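You operate a simulated robot arm through the tools that you are given. There is no shell and no other tool.

You run a simulated robot arm. Do the job below in one go: nothing can be reset, and whatever is moved stays where it is left.

## Task
Wipe lid 57, then give the grease point under it 3 strokes.
Fine: wipe it clean with the grey rag, use the grease pump, put them back and shut the lid. What is to be rubbed or washed off counts as gone when no trace of it is left.

It is judged by the outcome, as a careful person would: the job done as asked, and still so three seconds after it is handed in. It fails if anything else is knocked over, pushed out of place, dropped, spilled or broken. Lids that push on must go on centred and level and be pressed home; caps that screw on are set level and turned clockwise until they are tight.

## Robot
A 6-joint arm with a two-finger gripper, fixed in place. Base frame: the origin is on the floor under the middle of its stand, x ahead of it, y to its left, z up. Units: m, degrees, N and s.
It reaches about 1.206 m from its shoulder. Its first joint turns from -166.0 to 166.0 degrees. Payload 2.45 kg.
The TCP is the grasp point between the finger pads, 0.02 m short of the fingertips. In the tool frame z runs along the fingers and y along their closing line. The gripper opens to 0.14 m; its body begins 0.168 m behind the TCP.
Orientation is told as [roll, pitch, yaw] about the base's x, y, z axes, in that order, counted from this pose: with the fingers straight down and closing along the base's y, the tool's x points along the base's -x, its y along +y and its z along -z.

## Interface
- The arm moves only by the tool step_arm. Its argument "targets" is a list of rows, each a list of 7 numbers: the shift along the base's x, y, z in m, then the turn, a rotation vector about the base's x, y, z in degrees, then the finger opening in m, from 0 to 0.14. In form: [[dx, dy, dz, rx, ry, rz, claw], ...]. A call has 1 to 20 rows; each row shifts and turns the commanded pose from where the row before left it. Rows are played at 5 a second. More than 0.05 m and 8.6 degrees between two rows, or a gripper value outside its range, and nothing of the call is played. A pose out of reach is approached as far as the arm can. The call stops where the force on the tool passes 90 N (or 10 N more than at its start, if that is more) or the arm is blocked; 0.2 s more then pass. The fingers move at their own pace (about 0.045 m/s each) and stop on an object; they squeeze with about 27 N. The grip force told is the motor's: it shows also when the fingers shut on nothing. Time passes only in rows, and 0.2 s behind the last, so rows that do not move let the fingers close. The reply holds the time, the measured pose of the TCP, the force on the tool along the base axes, the opening and the grip force, in the units named above and with some noise, with the torque about the TCP (base axes, N m) and any sound that the robot's microphone picked up, and new pictures: "views" is both (left out), scene, wrist or none.
- Cameras (640 x 400 px; columns grow to the right, rows downward): "scene" is fixed at [0.0566, -0.6574, 1.6084]; the picture's right is [0.83, -0.56, 0.00], its down [-0.13, -0.20, -0.97] and it looks along [0.54, 0.81, -0.24] (base axes); focal length 333 px, centre (320, 200). "wrist" rides on the gripper at [0.078, 0.011, -0.209] in the tool frame; the picture's right is [-0.14, 0.99, 0.00], its down [-0.92, -0.13, -0.37] and it looks along [-0.37, -0.05, 0.93] (tool axes); focal length 280 px, centre (320, 200). There is no depth. A picture from a camera that has moved, and an enlarged one, comes with that camera's place and axes in the base frame and with its lens. The place of the scene camera against the robot may be out by one fixed shift of up to 0.018 m in any direction.
- zoom(camera, box): a new picture of the part [left, top, right, bottom] of that camera's present view, enlarged. It takes no simulated time.
- close_job(): hands the job in; it is judged then, once.

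Nothing tells you positions but the pictures and the camera data. Unless the task says otherwise, let go and move clear before handing in.

The tools are called as a command line: name --pt "numbers of a row" for each row, then --argument value for the rest, lists and objects as JSON in quotes. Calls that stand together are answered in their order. step_arm: Moves the arm, as the interface text tells. Its arguments: {"type":"object","properties":{"targets":{"type":"array","items":{"type":"array","items":{"type":"number"}}},"views":{"type":"string","enum":["both","scene","wrist","none"]}},"required":["targets"]} The other tools are called the same way: zoom (camera, box) takes an enlarged picture of a part of a camera's view; close_job () hands the job in.

At the start:

```text
time: 0.0
tool_pos: [0.6126, 0.1347, 1.3348]
tcp_rot: [0.1, 0.0, 0.0]
force: [0.6, 0.5, 0.2]
moment: [0.04, -0.02, -0.01]
width: 0.1399
gripper_force: 0.1
```

scene: 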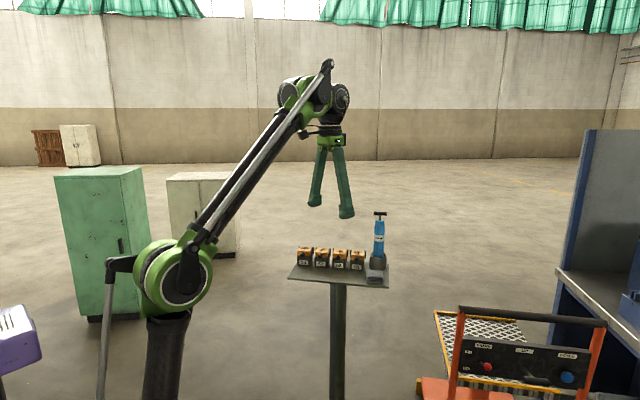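
wrist: 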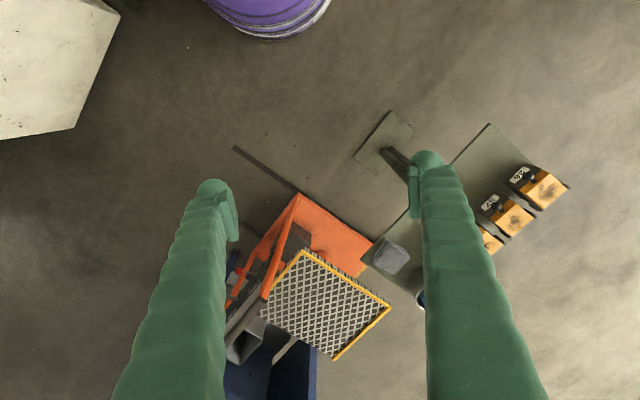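

I see a small table on a post with four orange-topped boxes with labels, a blue grease pump, and a grey rag. I'll zoom in to get the details before moving.

zoom --camera "scene" --box '[280, 200, 400, 290]'

zoom --camera "wrist" --box '[340, 100, 600, 320]'

zoom --camera "scene" --box '[290, 240, 370, 280]'

```text
4.44 times, centred on (340, 245) of scene
camera zoom: at [0.0566, -0.6574, 1.6084], right [0.83, -0.56, 0.0], down [-0.13, -0.2, -0.97], along [0.54, 0.81, -0.24], focal length 1480 px, centre (231, 0)
```

zoom: 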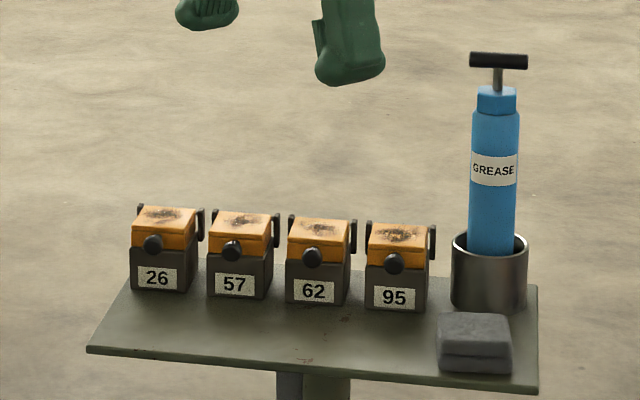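

```text
1.82 times, centred on (470, 210) of wrist
camera zoom: at [0.5344, 0.1456, 1.5437], right [0.14, 0.99, 0.0], down [0.92, -0.13, 0.37], along [0.37, -0.05, -0.93], focal length 510 px, centre (47, 182)
```

zoom: 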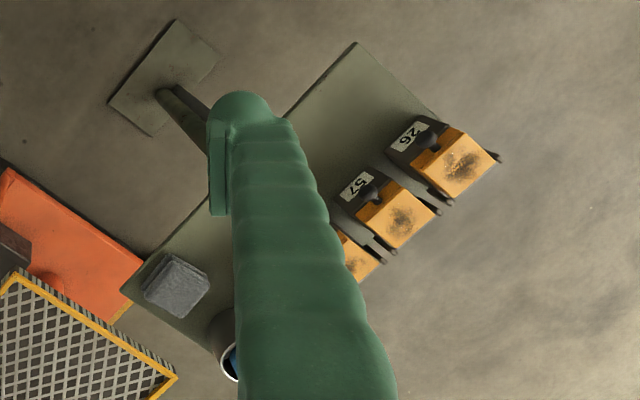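

```text
8.00 times, centred on (330, 260) of scene
camera zoom: at [0.0566, -0.6574, 1.6084], right [0.83, -0.56, 0.0], down [-0.13, -0.2, -0.97], along [0.54, 0.81, -0.24], focal length 2664 px, centre (240, -280)
```

zoom: 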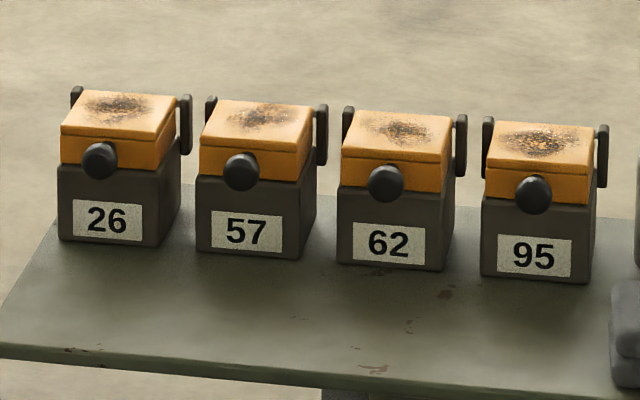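

The table stands roughly at [0.85, 0.38], top about z 0.96, rotated about 45°, with the boxes' fronts facing the scene camera. I'll raise the arm, turn it to match the table, and look down with the wrist camera.

step_arm --pt "0.0 0.0 0.04 0 0 0 0.14" --pt "0.02 0.025 0.03 0 0 5 0.14" --pt "0.025 0.03 0.02 0 0 8 0.14" --pt "0.025 0.03 0 0 0 8 0.14" --pt "0.025 0.03 0 0 0 8 0.14" --pt "0.025 0.03 0 0 0 8 0.14" --pt "0.025 0.03 0 0 0 8 0.14" --pt "0.025 0.03 0 0 0 0 0.14" --pt "0.025 0.03 0 0 0 0 0.14" --pt "0 0 0 0 0 0 0.14"

```text
time: 2.2
tool_pos: [0.7196, 0.3198, 1.2884]
tcp_rot: [0.0, -0.2, 39.0]
force: [0.2, 0.8, 0.1]
moment: [0.02, 0.0, 0.0]
width: 0.14
gripper_force: 0.1
out of reach, approached as far as the arm can: row 2, 3, 4, 5, 6, 7, 8, 9
camera wrist: at [0.6519, 0.2795, 1.4969], right [-0.52, 0.86, 0.0], down [0.79, 0.48, 0.37], along [0.32, 0.19, -0.93], focal length 280 px, centre (320, 200)
```

scene: 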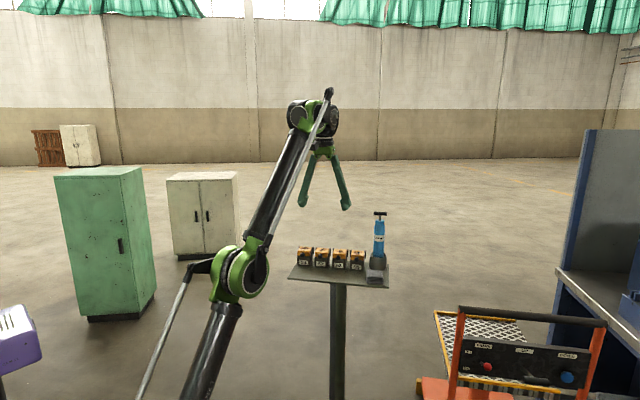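
wrist: 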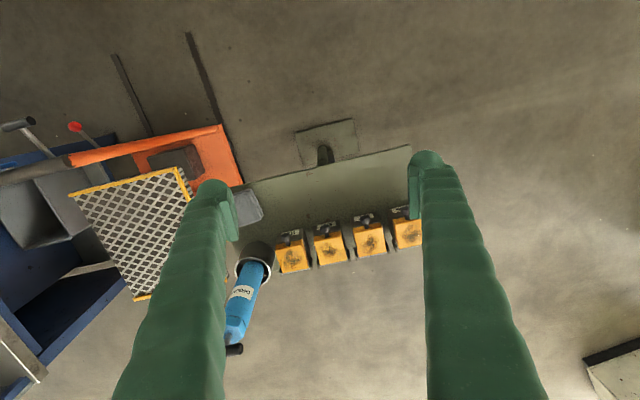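

The arm is at its reach limit when high up with the tool vertical, so the work out there will need a lower or forward-tilted tool. I'll look closer at what's visible now.

zoom --camera "wrist" --box '[270, 190, 430, 290]'

zoom --camera "wrist" --box '[190, 170, 310, 370]'

zoom --camera "scene" --box '[355, 205, 400, 290]'

zoom --camera "scene" --box '[120, 60, 380, 400]'

```text
4.00 times, centred on (350, 240) of wrist
camera zoom: at [0.6519, 0.2795, 1.4969], right [-0.52, 0.86, 0.0], down [0.79, 0.48, 0.37], along [0.32, 0.19, -0.93], focal length 1122 px, centre (200, 40)
```

zoom: 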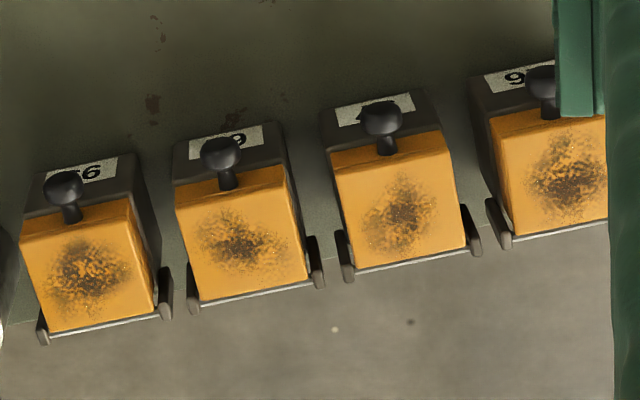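

```text
2.00 times, centred on (250, 270) of wrist
camera zoom: at [0.6519, 0.2795, 1.4969], right [-0.52, 0.86, 0.0], down [0.79, 0.48, 0.37], along [0.32, 0.19, -0.93], focal length 561 px, centre (460, 60)
```

zoom: 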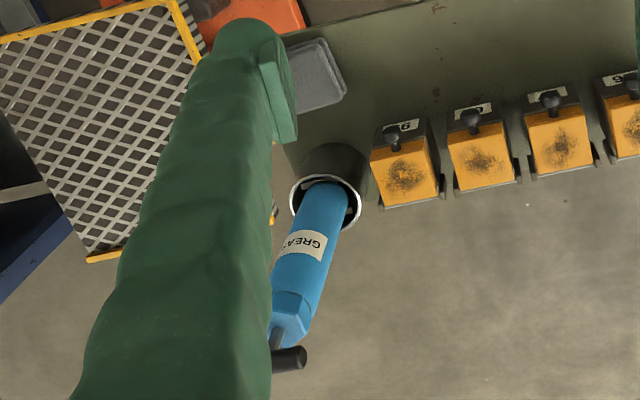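

```text
4.71 times, centred on (378, 248) of scene
camera zoom: at [0.0566, -0.6574, 1.6084], right [0.83, -0.56, 0.0], down [-0.13, -0.2, -0.97], along [0.54, 0.81, -0.24], focal length 1567 px, centre (49, -24)
```

zoom: 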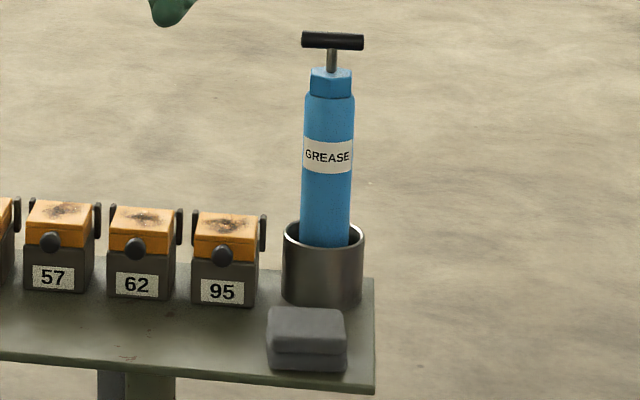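

```text
1.18 times, centred on (250, 230) of scene
camera zoom: at [0.0566, -0.6574, 1.6084], right [0.83, -0.56, 0.0], down [-0.13, -0.2, -0.97], along [0.54, 0.81, -0.24], focal length 392 px, centre (402, 165)
```

zoom: 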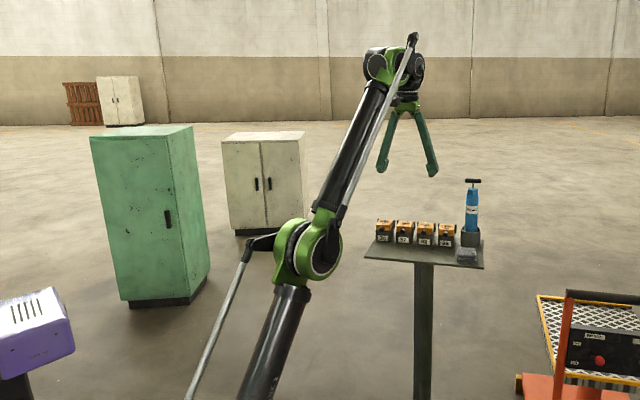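

The lids are hinged at the back between side brackets, with a ball knob at the front. The pump stands in a steel cup with a T-handle, and the rag lies at the front-right. I'll check the reach with small moves, and tilt the tool forward.

step_arm --pt "0 0 -0.04 0 0 0 0.14" --pt "0 0 0 0 0 0 0.14" --views "none"

```text
time: 2.8
tool_pos: [0.7188, 0.3197, 1.2506]
tcp_rot: [-0.1, -0.2, 39.1]
force: [-0.5, 0.1, -0.1]
moment: [0.02, -0.02, 0.01]
width: 0.1398
gripper_force: 0.0
```

Commands start from the reached pose, which is good. Next I'll tilt the tool forward and get an oblique view of the table.

step_arm --pt "-0.02 -0.02 0.0 5.6 -5.6 0 0.14" --pt "-0.02 -0.02 0.0 5.6 -5.6 0 0.14" --pt "-0.02 -0.02 0.0 5.6 -5.6 0 0.14" --pt "-0.02 -0.02 0.0 5.6 -5.6 0 0.14" --pt "0 0 0 5.6 -5.6 0 0.14" --pt "0 0 0 0 0 0 0.14"

```text
time: 4.2
tool_pos: [0.6393, 0.2422, 1.2492]
tcp_rot: [5.0, -39.6, 37.1]
force: [0.2, -0.2, 0.2]
moment: [0.04, 0.0, 0.0]
width: 0.1402
gripper_force: 0.1
camera wrist: at [0.4892, 0.1185, 1.3598], right [-0.56, 0.82, 0.15], down [0.48, 0.17, 0.86], along [0.68, 0.55, -0.48], focal length 280 px, centre (320, 200)
```

scene: 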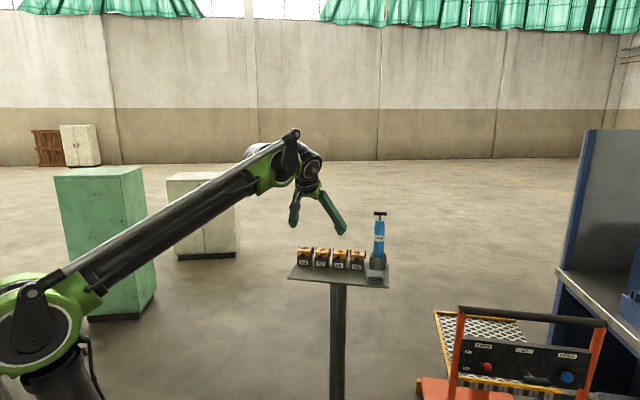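
wrist: 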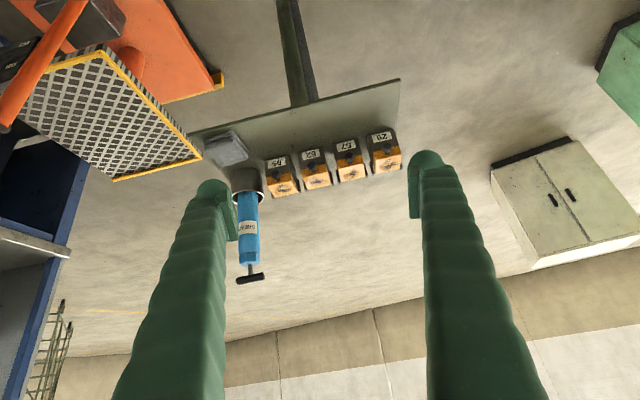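

Now I get an upside-down oblique view of everything. Zooming in on the parts.

zoom --camera "wrist" --box '[200, 110, 420, 290]'

zoom --camera "wrist" --box '[255, 120, 415, 205]'

zoom --camera "wrist" --box '[200, 120, 280, 290]'

```text
2.22 times, centred on (310, 200) of wrist
camera zoom: at [0.4892, 0.1185, 1.3598], right [-0.56, 0.82, 0.15], down [0.48, 0.17, 0.86], along [0.68, 0.55, -0.48], focal length 623 px, centre (342, 200)
```

zoom: 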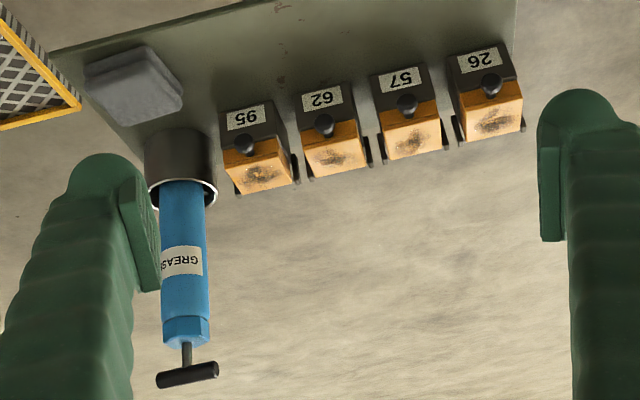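

```text
4.00 times, centred on (335, 162) of wrist
camera zoom: at [0.4892, 0.1185, 1.3598], right [-0.56, 0.82, 0.15], down [0.48, 0.17, 0.86], along [0.68, 0.55, -0.48], focal length 1122 px, centre (260, 350)
```

zoom: 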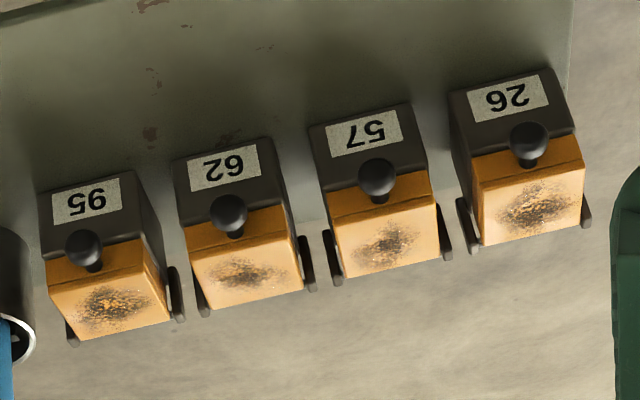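

```text
2.35 times, centred on (240, 205) of wrist
camera zoom: at [0.4892, 0.1185, 1.3598], right [-0.56, 0.82, 0.15], down [0.48, 0.17, 0.86], along [0.68, 0.55, -0.48], focal length 660 px, centre (508, 188)
```

zoom: 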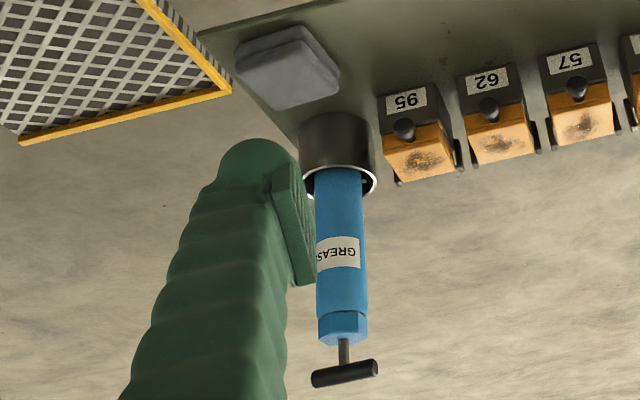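

Handle of the pump is about [1.036, 0.345, 1.204], with its bar parallel to the row of boxes. I'll bring the camera nearer to lid 57 to measure its shape.

step_arm --pt "0.0235 0.032 -0.008 -1.7 1.8 1 0.14" --pt "0.0235 0.032 -0.008 -1.7 1.8 1 0.14" --pt "0.0235 0.032 -0.008 -1.7 1.8 1 0.14" --pt "0.0235 0.032 -0.008 -1.7 1.8 1 0.14" --pt "0.0235 0.032 -0.008 -1.7 1.8 1 0.14" --pt "0.0235 0.032 -0.008 -1.7 1.8 1 0.14" --pt "0 0 0 0 0 0 0.14"

```text
time: 5.8
tool_pos: [0.7794, 0.4308, 1.2001]
tcp_rot: [4.1, -24.7, 43.8]
force: [-0.1, -0.3, 0.3]
moment: [0.05, -0.04, 0.02]
width: 0.1402
gripper_force: 0.0
camera wrist: at [0.6681, 0.3205, 1.3569], right [-0.61, 0.78, 0.12], down [0.6, 0.36, 0.71], along [0.51, 0.51, -0.69], focal length 280 px, centre (320, 200)
```

scene: 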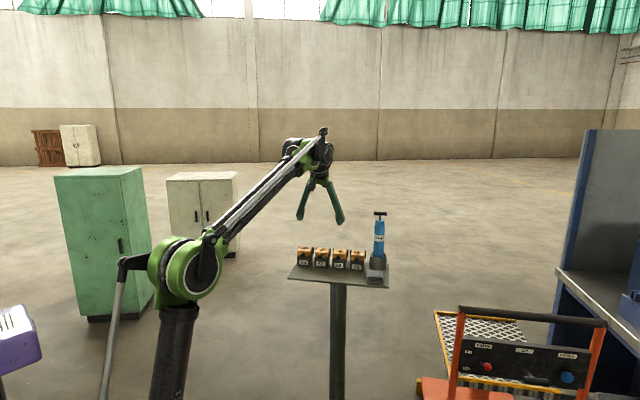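
wrist: 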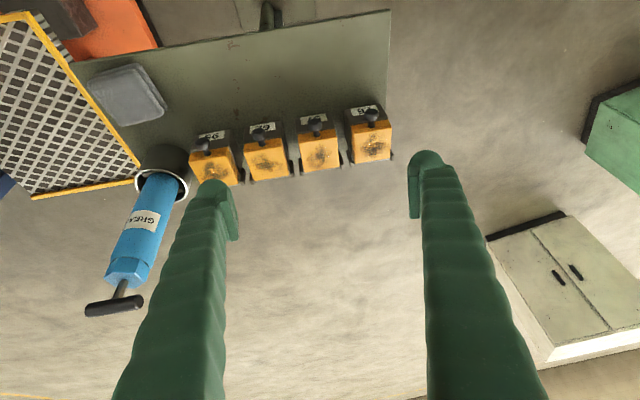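

Good, now a closer look from here at the boxes and the pump.

zoom --camera "wrist" --box '[230, 90, 410, 200]'

zoom --camera "wrist" --box '[280, 95, 360, 185]'

zoom --camera "wrist" --box '[60, 40, 260, 330]'

```text
3.56 times, centred on (320, 145) of wrist
camera zoom: at [0.6681, 0.3205, 1.3569], right [-0.61, 0.78, 0.12], down [0.6, 0.36, 0.71], along [0.51, 0.51, -0.69], focal length 997 px, centre (320, 396)
```

zoom: 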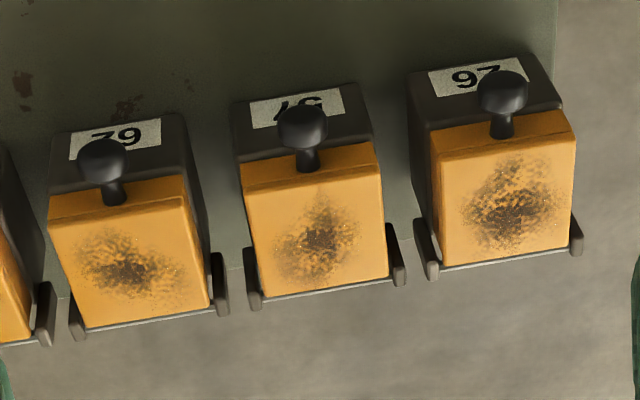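

```text
4.44 times, centred on (320, 140) of wrist
camera zoom: at [0.6681, 0.3205, 1.3569], right [-0.61, 0.78, 0.12], down [0.6, 0.36, 0.71], along [0.51, 0.51, -0.69], focal length 1246 px, centre (320, 467)
```

zoom: 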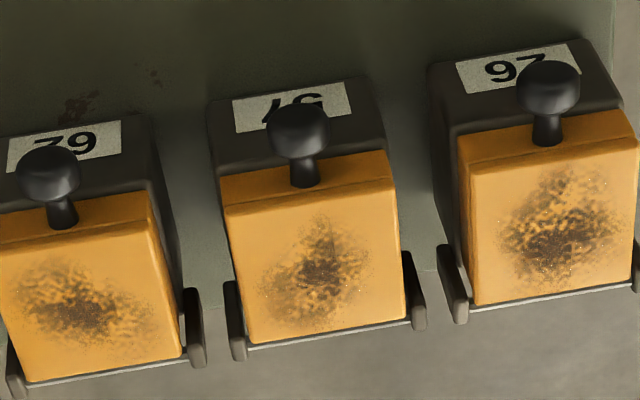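

```text
1.38 times, centred on (160, 185) of wrist
camera zoom: at [0.6681, 0.3205, 1.3569], right [-0.61, 0.78, 0.12], down [0.6, 0.36, 0.71], along [0.51, 0.51, -0.69], focal length 387 px, centre (541, 221)
```

zoom: 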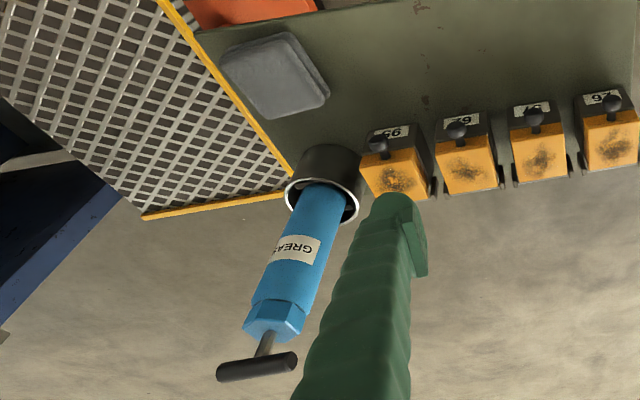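

Lid 57's top centre works out at about [0.84, 0.508, 1.022], the table top at z 0.955, and the rag at about [0.93, 0.263] with its short side roughly along azimuth 57°. I'll go above the rag with the fingers turned to close across its short side.

step_arm --pt "0 0 0.0 -2.69 -2.58 -1.71 0.12" --pt "0.015 -0.0168 0 0 0 -7.7 0.09" --pt "0.015 -0.0168 0 0 0 -7.7 0.09" --pt "0.015 -0.0168 -0.008 0 0 -7.7 0.09" --pt "0.015 -0.0168 -0.01 0 0 -7.7 0.09" --pt "0.015 -0.0168 -0.01 0 0 -7.7 0.09" --pt "0.015 -0.0168 -0.01 0 0 -7.7 0.09" --pt "0.015 -0.0168 -0.01 0 0 -7.7 0.09" --pt "0.015 -0.0168 -0.01 0 0 -7.7 0.09" --pt "0.015 -0.0168 -0.01 0 0 -7.7 0.09" --pt "0.015 -0.0168 -0.01 0 0 -7.5 0.09" --pt "0 0 0 2.65 4.07 0 0.09" --pt "0 0 0 2.65 4.07 0 0.09" --pt "0 0 0 0 0 0 0.09"

```text
time: 8.8
tool_pos: [0.9313, 0.2649, 1.1226]
tcp_rot: [-0.1, -14.8, -33.1]
force: [-0.7, -0.2, -1.2]
moment: [-0.01, 0.02, -0.01]
width: 0.09
gripper_force: 0.0
camera wrist: at [0.8281, 0.3457, 1.3041], right [0.65, 0.76, 0.03], down [0.6, -0.54, 0.59], along [0.47, -0.37, -0.8], focal length 280 px, centre (320, 200)
```

scene: 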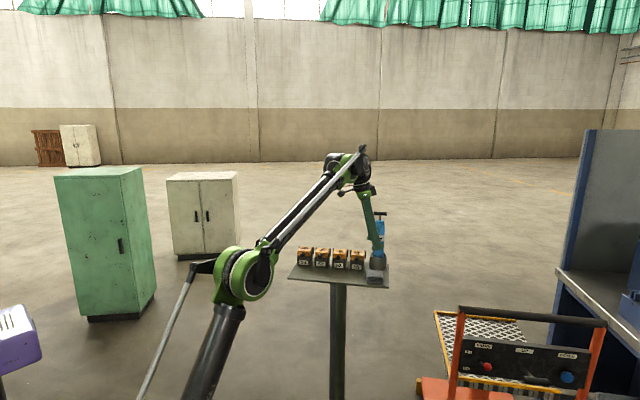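
wrist: 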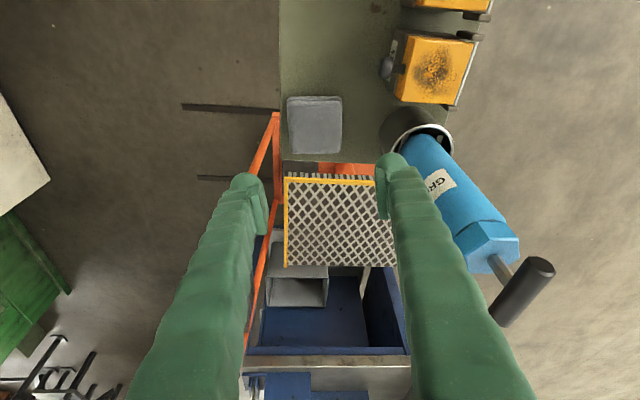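

The rag is clearly visible now, nearly square in view. Zooming to measure its angle and centre.

zoom --camera "wrist" --box '[270, 80, 370, 180]'

zoom --camera "wrist" --box '[380, 100, 570, 340]'

zoom --camera "scene" --box '[320, 180, 420, 300]'

```text
4.00 times, centred on (320, 130) of wrist
camera zoom: at [0.8281, 0.3457, 1.3041], right [0.65, 0.76, 0.03], down [0.6, -0.54, 0.59], along [0.47, -0.37, -0.8], focal length 1122 px, centre (320, 480)
```

zoom: 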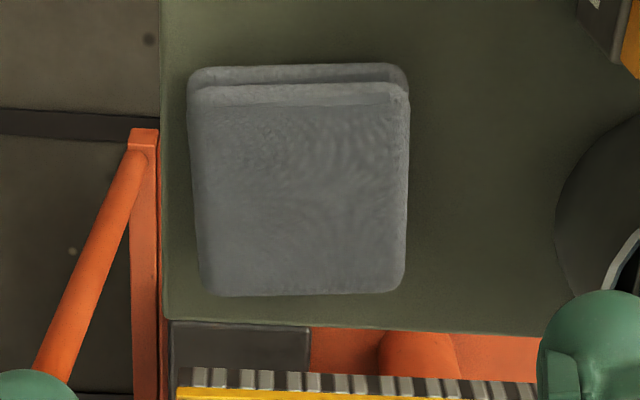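

```text
1.67 times, centred on (475, 220) of wrist
camera zoom: at [0.8281, 0.3457, 1.3041], right [0.65, 0.76, 0.03], down [0.6, -0.54, 0.59], along [0.47, -0.37, -0.8], focal length 467 px, centre (62, 167)
```

zoom: 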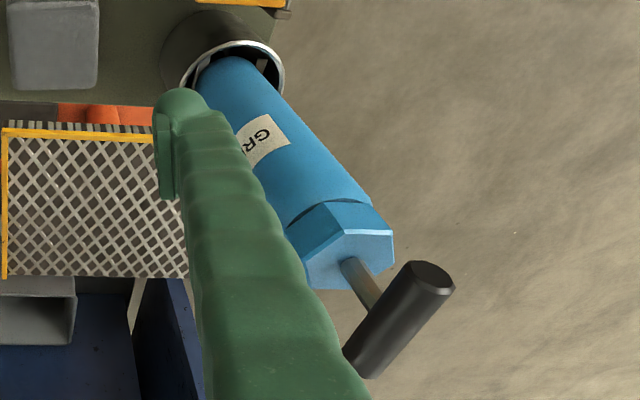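

```text
3.33 times, centred on (370, 240) of scene
camera zoom: at [0.0566, -0.6574, 1.6084], right [0.83, -0.56, 0.0], down [-0.13, -0.2, -0.97], along [0.54, 0.81, -0.24], focal length 1110 px, centre (153, 67)
```

zoom: 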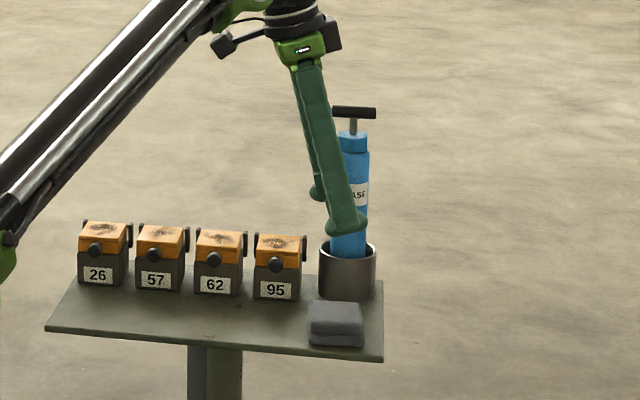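

The rag is about 0.064 square, centred at [0.932, 0.264], turned to about azimuth −40°. I'll square up the fingers with it and descend partway.

step_arm --pt "-0.003 0.0025 0 0 0 -7.2 0.1" --pt "0 0 -0.035 0 0 0 0.1" --pt "0 0 -0.035 0 0 0 0.1" --pt "0 0 -0.03 0 0 0 0.1" --pt "0 0 -0.02 0 0 0 0.1" --pt "0 0 0 0 0 0 0.1"

zoom --camera "scene" --box '[330, 220, 410, 300]'

```text
time: 10.2
tool_pos: [0.9288, 0.2669, 1.0029]
tcp_rot: [0.1, -14.9, -40.2]
force: [-0.2, 0.2, 0.0]
moment: [0.03, -0.04, 0.01]
width: 0.1001
gripper_force: 0.1
camera wrist: at [0.8365, 0.3597, 1.1833], right [0.74, 0.67, 0.04], down [0.52, -0.61, 0.59], along [0.42, -0.42, -0.8], focal length 280 px, centre (320, 200)
```

scene: 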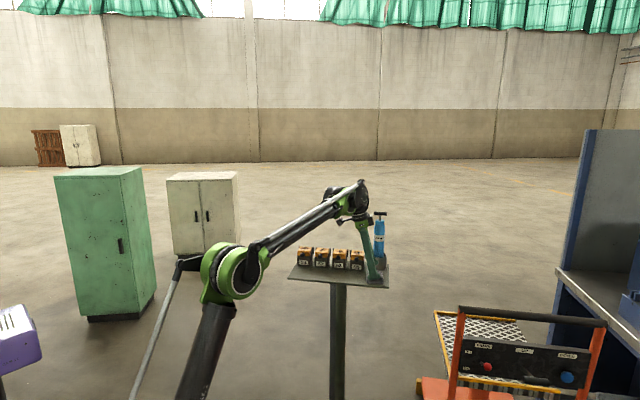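
wrist: 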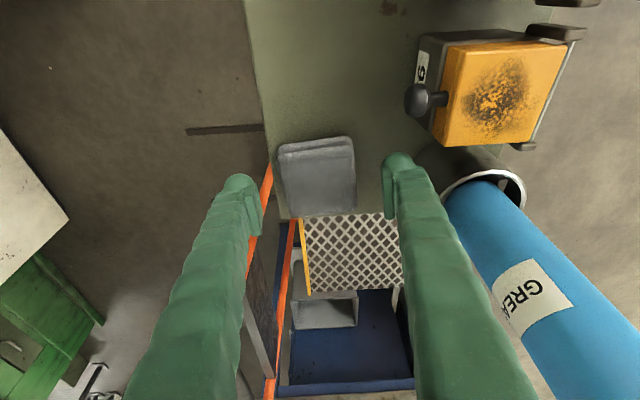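

```text
5.00 times, centred on (370, 260) of scene
camera zoom: at [0.0566, -0.6574, 1.6084], right [0.83, -0.56, 0.0], down [-0.13, -0.2, -0.97], along [0.54, 0.81, -0.24], focal length 1665 px, centre (70, -100)
```

zoom: 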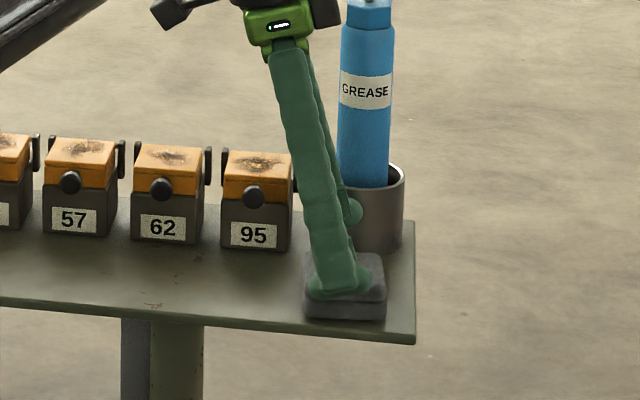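

The fingers straddle the rag evenly and are aligned with it. Lowering the last bit and closing on it.

step_arm --pt "0 0 -0.01 0 0 0 0.1" --pt "0 0 -0.009 0 0 0 0.1" --pt "0 0 0 0 0 0 0.07" --pt "0 0 0 0 0 0 0.05" --pt "0 0 0 0 0 0 0.04" --pt "0 0 0 0 0 0 0.04" --pt "0 0 0 0 0 0 0.04"

zoom --camera "scene" --box '[330, 220, 410, 300]'

```text
time: 11.8
tool_pos: [0.9274, 0.2676, 0.9834]
tcp_rot: [0.0, -15.0, -40.3]
force: [0.0, -0.8, -0.6]
moment: [-0.03, -0.02, 0.03]
width: 0.0664
gripper_force: 27.1
camera wrist: at [0.8361, 0.3596, 1.165], right [0.74, 0.67, 0.03], down [0.52, -0.61, 0.59], along [0.42, -0.42, -0.8], focal length 280 px, centre (320, 200)
```

scene: 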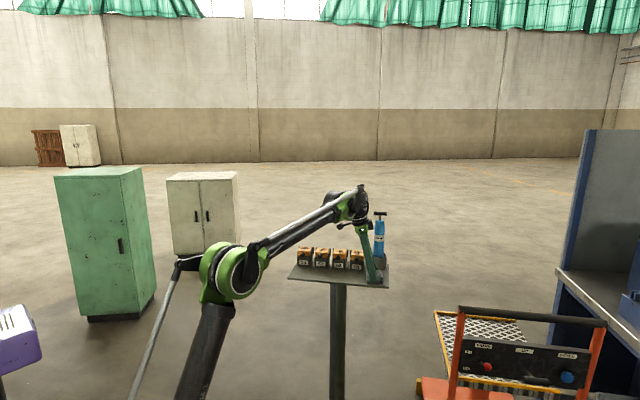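
wrist: 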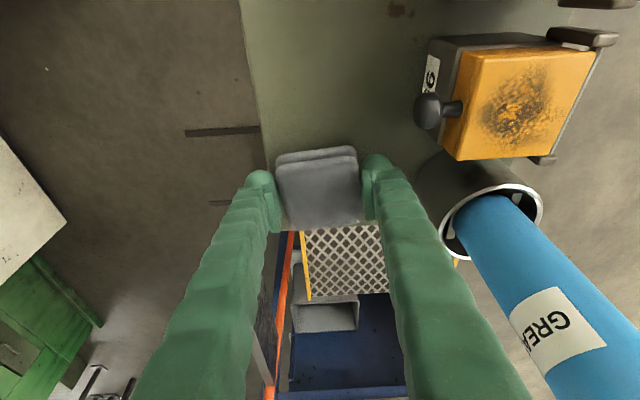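

```text
5.00 times, centred on (370, 260) of scene
camera zoom: at [0.0566, -0.6574, 1.6084], right [0.83, -0.56, 0.0], down [-0.13, -0.2, -0.97], along [0.54, 0.81, -0.24], focal length 1665 px, centre (70, -100)
```

zoom: 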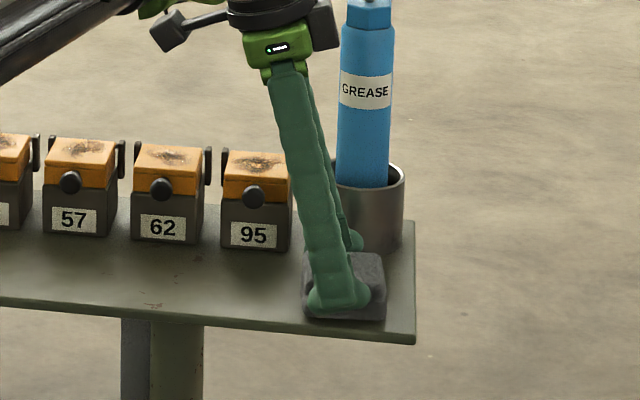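

The rag is gripped (0.066 wide at 27 N). Lifting it straight up and carrying it above lid 57, turning as I go.

step_arm --pt "0 0 0.02 0 0 0 0.04" --pt "0 0 0.03 0 0 0 0.04" --pt "0 0 0.03 0 0 0 0.04" --pt "0 0 0.04 0 0 0 0.04" --pt "-0.012 0.034 0 0 0 6.5 0.04" --pt "-0.012 0.034 0 0 0 6.5 0.04" --pt "-0.012 0.034 0 0 0 6.5 0.04" --pt "-0.012 0.034 0 0 0 6.5 0.04" --pt "-0.012 0.034 0 0 0 6.5 0.04" --pt "-0.012 0.034 0 0 0 6.5 0.04" --pt "-0.012 0.034 0 0 0 6.3 0.04" --pt "0 0 0 0 0 0 0.04"

zoom --camera "scene" --box '[280, 200, 380, 290]'

```text
time: 14.4
tool_pos: [0.8443, 0.5071, 1.1049]
tcp_rot: [-0.1, -15.0, 5.2]
force: [0.4, -0.1, 0.0]
moment: [-0.01, 0.01, 0.0]
width: 0.0668
gripper_force: 27.4
camera wrist: at [0.7138, 0.5059, 1.2863], right [0.04, 1.0, 0.03], down [0.8, -0.06, 0.59], along [0.6, 0.0, -0.8], focal length 280 px, centre (320, 200)
```

scene: 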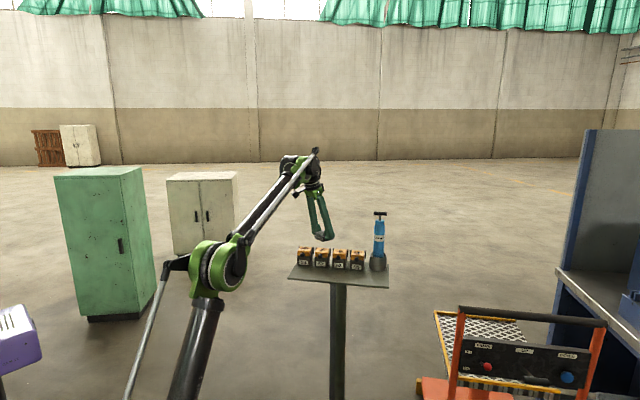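
wrist: 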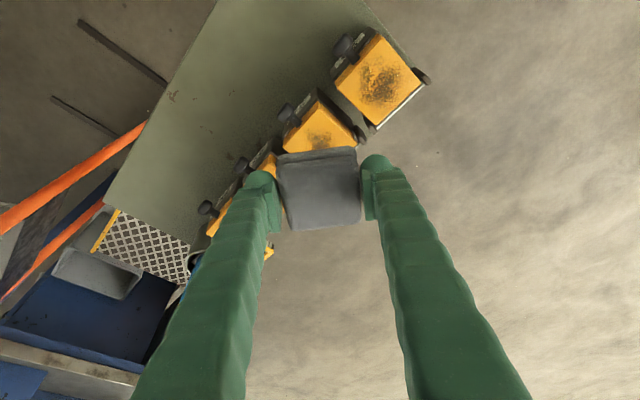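

```text
4.44 times, centred on (330, 245) of scene
camera zoom: at [0.0566, -0.6574, 1.6084], right [0.83, -0.56, 0.0], down [-0.13, -0.2, -0.97], along [0.54, 0.81, -0.24], focal length 1480 px, centre (276, 0)
```

zoom: 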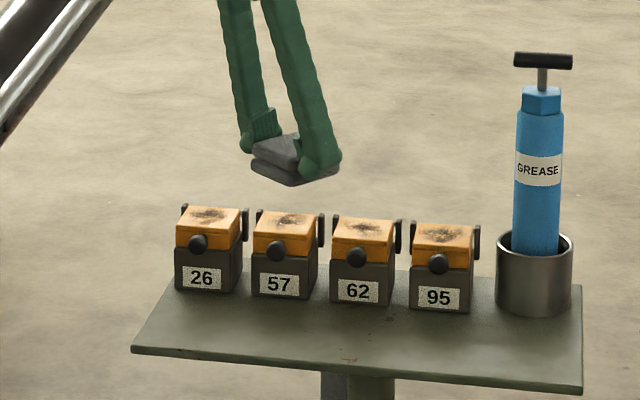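

I'm above lid 57 with the rag. Zooming to check the alignment before pressing down.

zoom --camera "wrist" --box '[240, 10, 440, 240]'

zoom --camera "scene" --box '[295, 220, 355, 275]'

```text
1.74 times, centred on (340, 125) of wrist
camera zoom: at [0.7138, 0.5059, 1.2863], right [0.04, 1.0, 0.03], down [0.8, -0.06, 0.59], along [0.6, 0.0, -0.8], focal length 488 px, centre (285, 330)
```

zoom: 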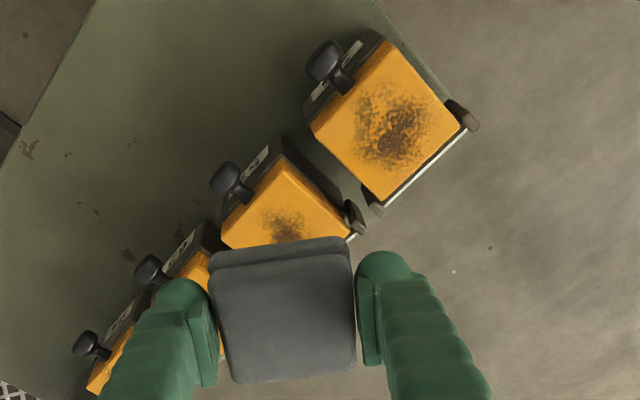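

```text
7.27 times, centred on (325, 248) of scene
camera zoom: at [0.0566, -0.6574, 1.6084], right [0.83, -0.56, 0.0], down [-0.13, -0.2, -0.97], along [0.54, 0.81, -0.24], focal length 2422 px, centre (284, -146)
```

zoom: 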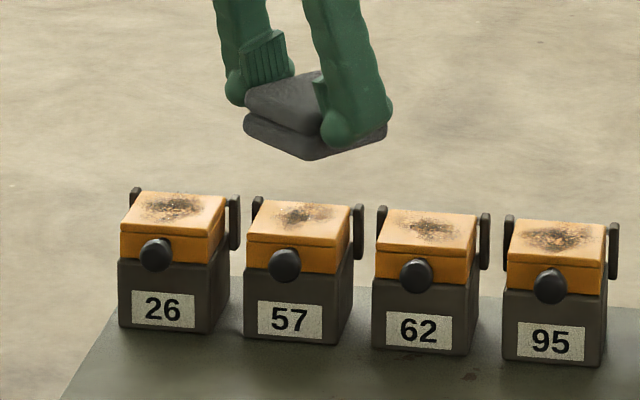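

The rag reaches just past the fingertips, so I'll turn it square to the lid, which keeps the fingertips clear of the hinge ears. Then I'll lower it to just above the lid.

step_arm --pt "-0.003 -0.0014 0 0 0 8 0.04" --pt "-0.003 -0.0014 0 0 0 8 0.04" --pt "-0.003 -0.0014 0 0 0 8 0.04" --pt "-0.003 -0.0014 0 0 0 8 0.04" --pt "-0.0027 -0.0015 0 0 0 7.8 0.04" --pt "0 0 -0.02 0 0 0 0.04" --pt "0 0 -0.02 0 0 0 0.04" --pt "0 0 0 0 0 0 0.04"

zoom --camera "scene" --box '[295, 220, 355, 275]'

zoom --camera "wrist" --box '[230, 90, 410, 240]'

```text
time: 16.2
tool_pos: [0.8286, 0.5002, 1.0633]
tcp_rot: [0.0, -15.0, 45.0]
force: [-0.8, -0.6, -0.4]
moment: [0.0, -0.01, 0.03]
width: 0.0668
gripper_force: 27.2
camera wrist: at [0.7293, 0.4162, 1.2442], right [-0.6, 0.8, 0.04], down [0.65, 0.47, 0.59], along [0.46, 0.38, -0.8], focal length 280 px, centre (320, 200)
```

scene: 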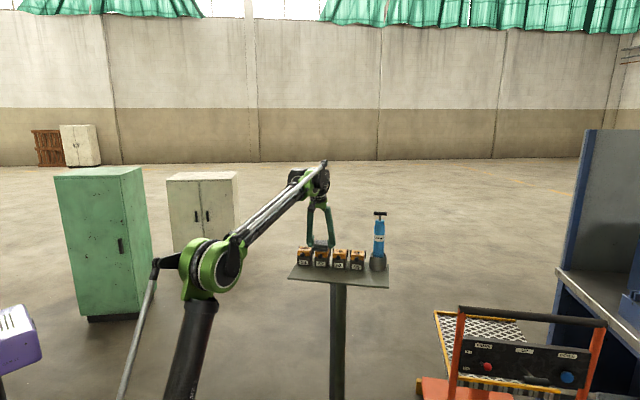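
wrist: 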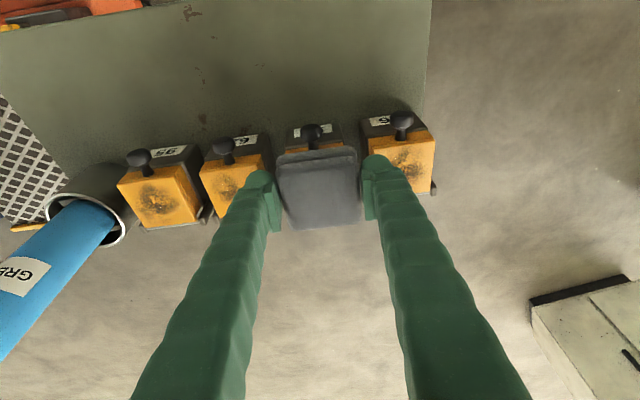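

```text
7.27 times, centred on (325, 248) of scene
camera zoom: at [0.0566, -0.6574, 1.6084], right [0.83, -0.56, 0.0], down [-0.13, -0.2, -0.97], along [0.54, 0.81, -0.24], focal length 2422 px, centre (284, -146)
```

zoom: 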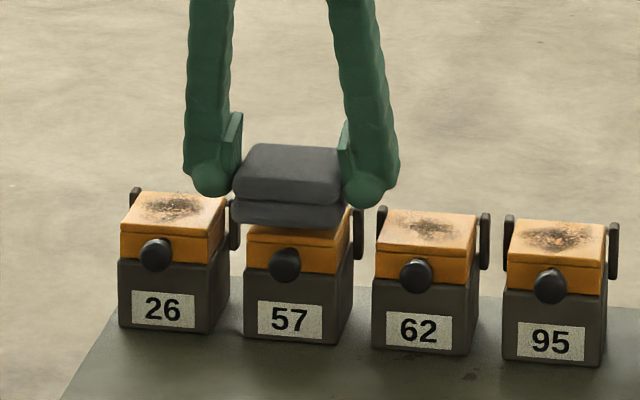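

```text
2.67 times, centred on (320, 165) of wrist
camera zoom: at [0.7293, 0.4162, 1.2442], right [-0.6, 0.8, 0.04], down [0.65, 0.47, 0.59], along [0.46, 0.38, -0.8], focal length 748 px, centre (320, 293)
```

zoom: 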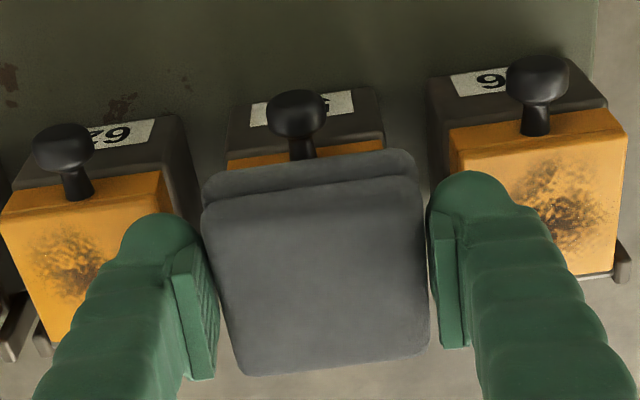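

The rag is just above lid 57 and well centred. Lowering gently to find contact.

step_arm --pt "0 0 -0.004 0 0 0 0.04" --pt "0 0 -0.003 0 0 0 0.04" --pt "0 0 -0.002 0 0 0 0.04" --pt "0 0 0 0 0 0 0.04" --views "none"

```text
time: 17.2
tool_pos: [0.8277, 0.4996, 1.0554]
tcp_rot: [0.1, -15.0, 45.0]
force: [-0.1, 0.2, -0.6]
moment: [-0.01, 0.0, 0.0]
width: 0.0663
gripper_force: 27.0
```

step_arm --pt "0 0 -0.002 0 0 0 0.04" --pt "0 0 -0.002 0 0 0 0.04" --pt "0 0 0 0 0 0 0.04" --views "scene"

zoom --camera "scene" --box '[295, 220, 355, 275]'

```text
time: 18.0
tool_pos: [0.8275, 0.4979, 1.0527]
tcp_rot: [0.0, -15.2, 44.9]
force: [4.1, 3.5, 32.3]
moment: [0.23, -0.25, 0.01]
width: 0.0666
gripper_force: 27.5
```

scene: 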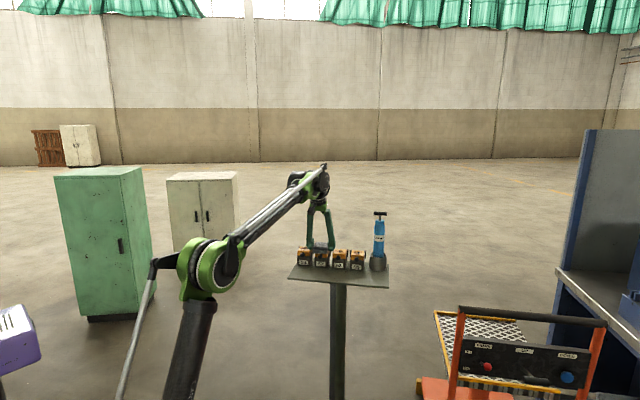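

```text
7.27 times, centred on (325, 248) of scene
camera zoom: at [0.0566, -0.6574, 1.6084], right [0.83, -0.56, 0.0], down [-0.13, -0.2, -0.97], along [0.54, 0.81, -0.24], focal length 2422 px, centre (284, -146)
```

zoom: 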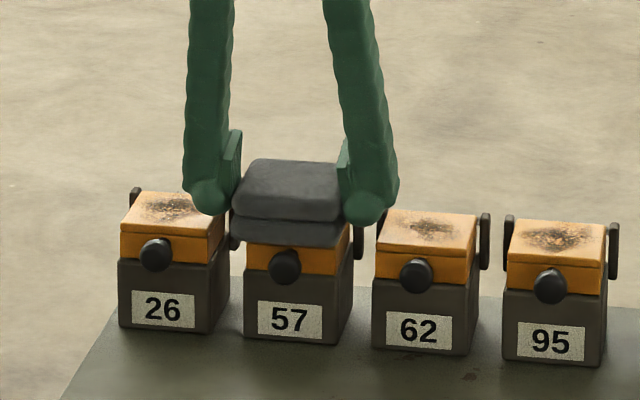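

Contact found at TCP z about 1.053, pressing evenly. I'll ease the pressure slightly and rub back and forth across the lid.

step_arm --pt "0 0 0.001 0 0 0 0.04" --pt "0.005 0.005 0 0 0 0 0.04" --pt "0.005 0.005 0 0 0 0 0.04" --pt "0.004 0.004 0 0 0 0 0.04" --pt "-0.005 -0.005 0 0 0 0 0.04" --pt "-0.005 -0.005 0 0 0 0 0.04" --pt "-0.005 -0.005 0 0 0 0 0.04" --pt "-0.004 -0.004 0 0 0 0 0.04" --pt "0.005 0.005 0 0 0 0 0.04" --pt "0.005 0.005 0 0 0 0 0.04" --pt "0 0 0 0 0 0 0.04" --views "scene"

zoom --camera "scene" --box '[295, 220, 355, 275]'

```text
time: 20.4
tool_pos: [0.8312, 0.5024, 1.0525]
tcp_rot: [0.0, -15.0, 44.7]
force: [-3.4, -4.9, 12.7]
moment: [-0.33, 0.28, 0.02]
width: 0.0667
gripper_force: 27.3
```

scene: 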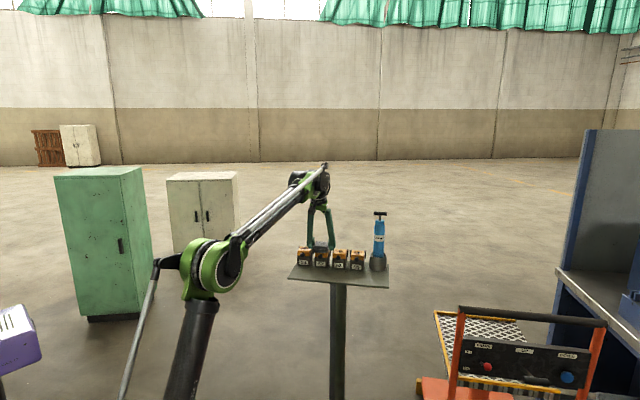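

```text
7.27 times, centred on (325, 248) of scene
camera zoom: at [0.0566, -0.6574, 1.6084], right [0.83, -0.56, 0.0], down [-0.13, -0.2, -0.97], along [0.54, 0.81, -0.24], focal length 2422 px, centre (284, -146)
```

zoom: 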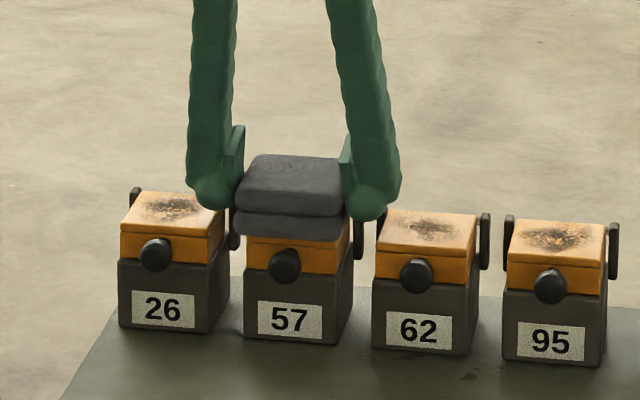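

Rubbing works with moderate pressure. I'll do several more strokes, including sideways shifts, then lift and inspect.

step_arm --pt "0.004 0.004 0 0 0 0 0.04" --pt "0.004 0.004 0 0 0 0 0.04" --pt "0.004 -0.004 0 0 0 0 0.04" --pt "-0.005 -0.005 0 0 0 0 0.04" --pt "-0.005 -0.005 0 0 0 0 0.04" --pt "-0.005 -0.005 0 0 0 0 0.04" --pt "-0.005 -0.005 0 0 0 0 0.04" --pt "-0.004 0.004 0 0 0 0 0.04" --pt "-0.004 0.004 0 0 0 0 0.04" --pt "0.005 0.005 0 0 0 0 0.04" --pt "0.005 0.005 0 0 0 0 0.04" --pt "0.005 0.005 0 0 0 0 0.04" --pt "0.005 0.005 0 0 0 0 0.04" --pt "0.004 -0.004 0 0 0 0 0.04" --pt "-0.005 -0.005 0 0 0 0 0.04" --pt "-0.005 -0.005 0 0 0 0 0.04" --pt "0 0 0 0 0 0 0.04" --views "none"

```text
time: 24.0
tool_pos: [0.831, 0.5015, 1.0521]
tcp_rot: [-0.1, -15.0, 44.8]
force: [4.5, 3.7, 16.7]
moment: [0.03, -0.06, 0.0]
width: 0.0665
gripper_force: 27.2
```

Lifting to look at the lid.

step_arm --pt "0 0 0.03 0 0 0 0.04" --pt "0 0 0.04 0 0 0 0.04" --pt "0.02 0.02 0.03 0 0 0 0.04" --pt "0.02 0.02 0 0 0 0 0.04" --pt "0 0 0 0 0 0 0.04"

zoom --camera "scene" --box '[295, 220, 355, 275]'

zoom --camera "wrist" --box '[250, 60, 410, 190]'

```text
time: 25.2
tool_pos: [0.8728, 0.5428, 1.1503]
tcp_rot: [0.1, -14.9, 44.9]
force: [0.8, 0.3, -1.6]
moment: [-0.06, 0.07, -0.02]
width: 0.0668
gripper_force: 27.0
camera wrist: at [0.773, 0.4588, 1.3328], right [-0.6, 0.8, 0.04], down [0.65, 0.47, 0.59], along [0.46, 0.38, -0.8], focal length 280 px, centre (320, 200)
```

scene: 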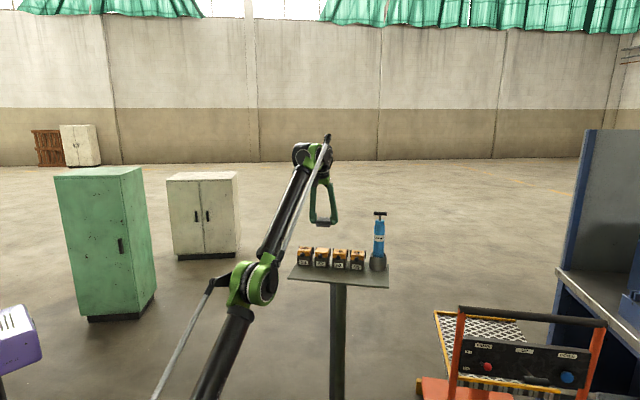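
wrist: 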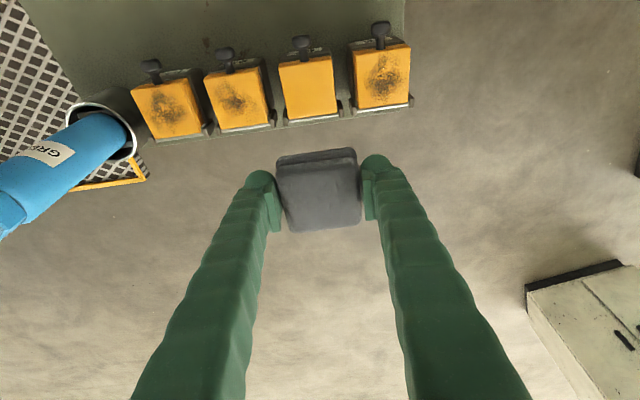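

```text
7.27 times, centred on (325, 248) of scene
camera zoom: at [0.0566, -0.6574, 1.6084], right [0.83, -0.56, 0.0], down [-0.13, -0.2, -0.97], along [0.54, 0.81, -0.24], focal length 2422 px, centre (284, -146)
```

zoom: 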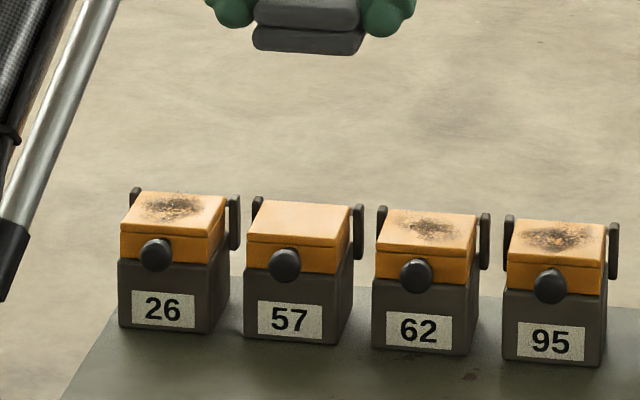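

```text
3.08 times, centred on (330, 125) of wrist
camera zoom: at [0.773, 0.4588, 1.3328], right [-0.6, 0.8, 0.04], down [0.65, 0.47, 0.59], along [0.46, 0.38, -0.8], focal length 863 px, centre (289, 431)
```

zoom: 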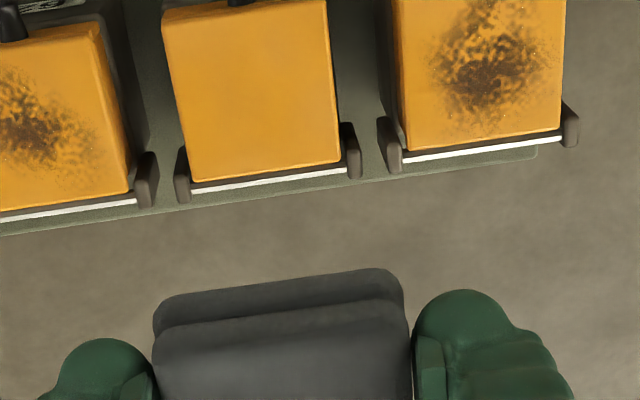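

Lid 57 looks clean; checking closely for leftover traces.

zoom --camera "wrist" --box '[270, 30, 350, 130]'

zoom --camera "scene" --box '[312, 244, 334, 262]'

```text
4.00 times, centred on (310, 80) of wrist
camera zoom: at [0.773, 0.4588, 1.3328], right [-0.6, 0.8, 0.04], down [0.65, 0.47, 0.59], along [0.46, 0.38, -0.8], focal length 1122 px, centre (360, 680)
```

zoom: 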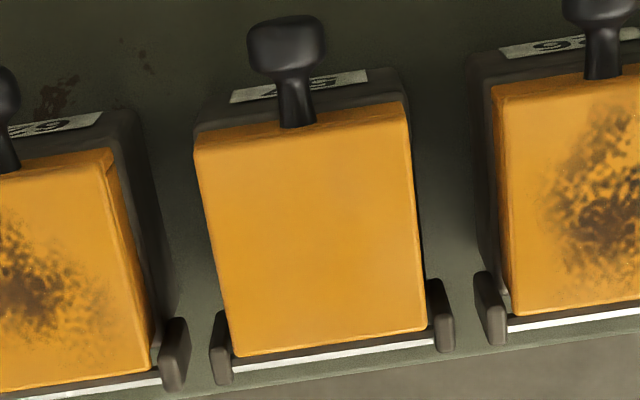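

```text
16.00 times, centred on (323, 253) of scene
camera zoom: at [0.0566, -0.6574, 1.6084], right [0.83, -0.56, 0.0], down [-0.13, -0.2, -0.97], along [0.54, 0.81, -0.24], focal length 5329 px, centre (272, -648)
```

zoom: 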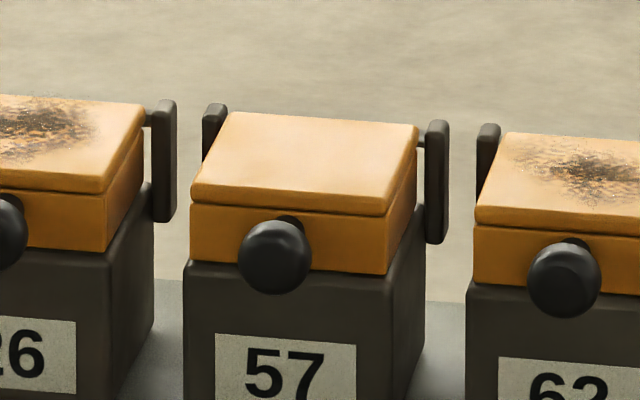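

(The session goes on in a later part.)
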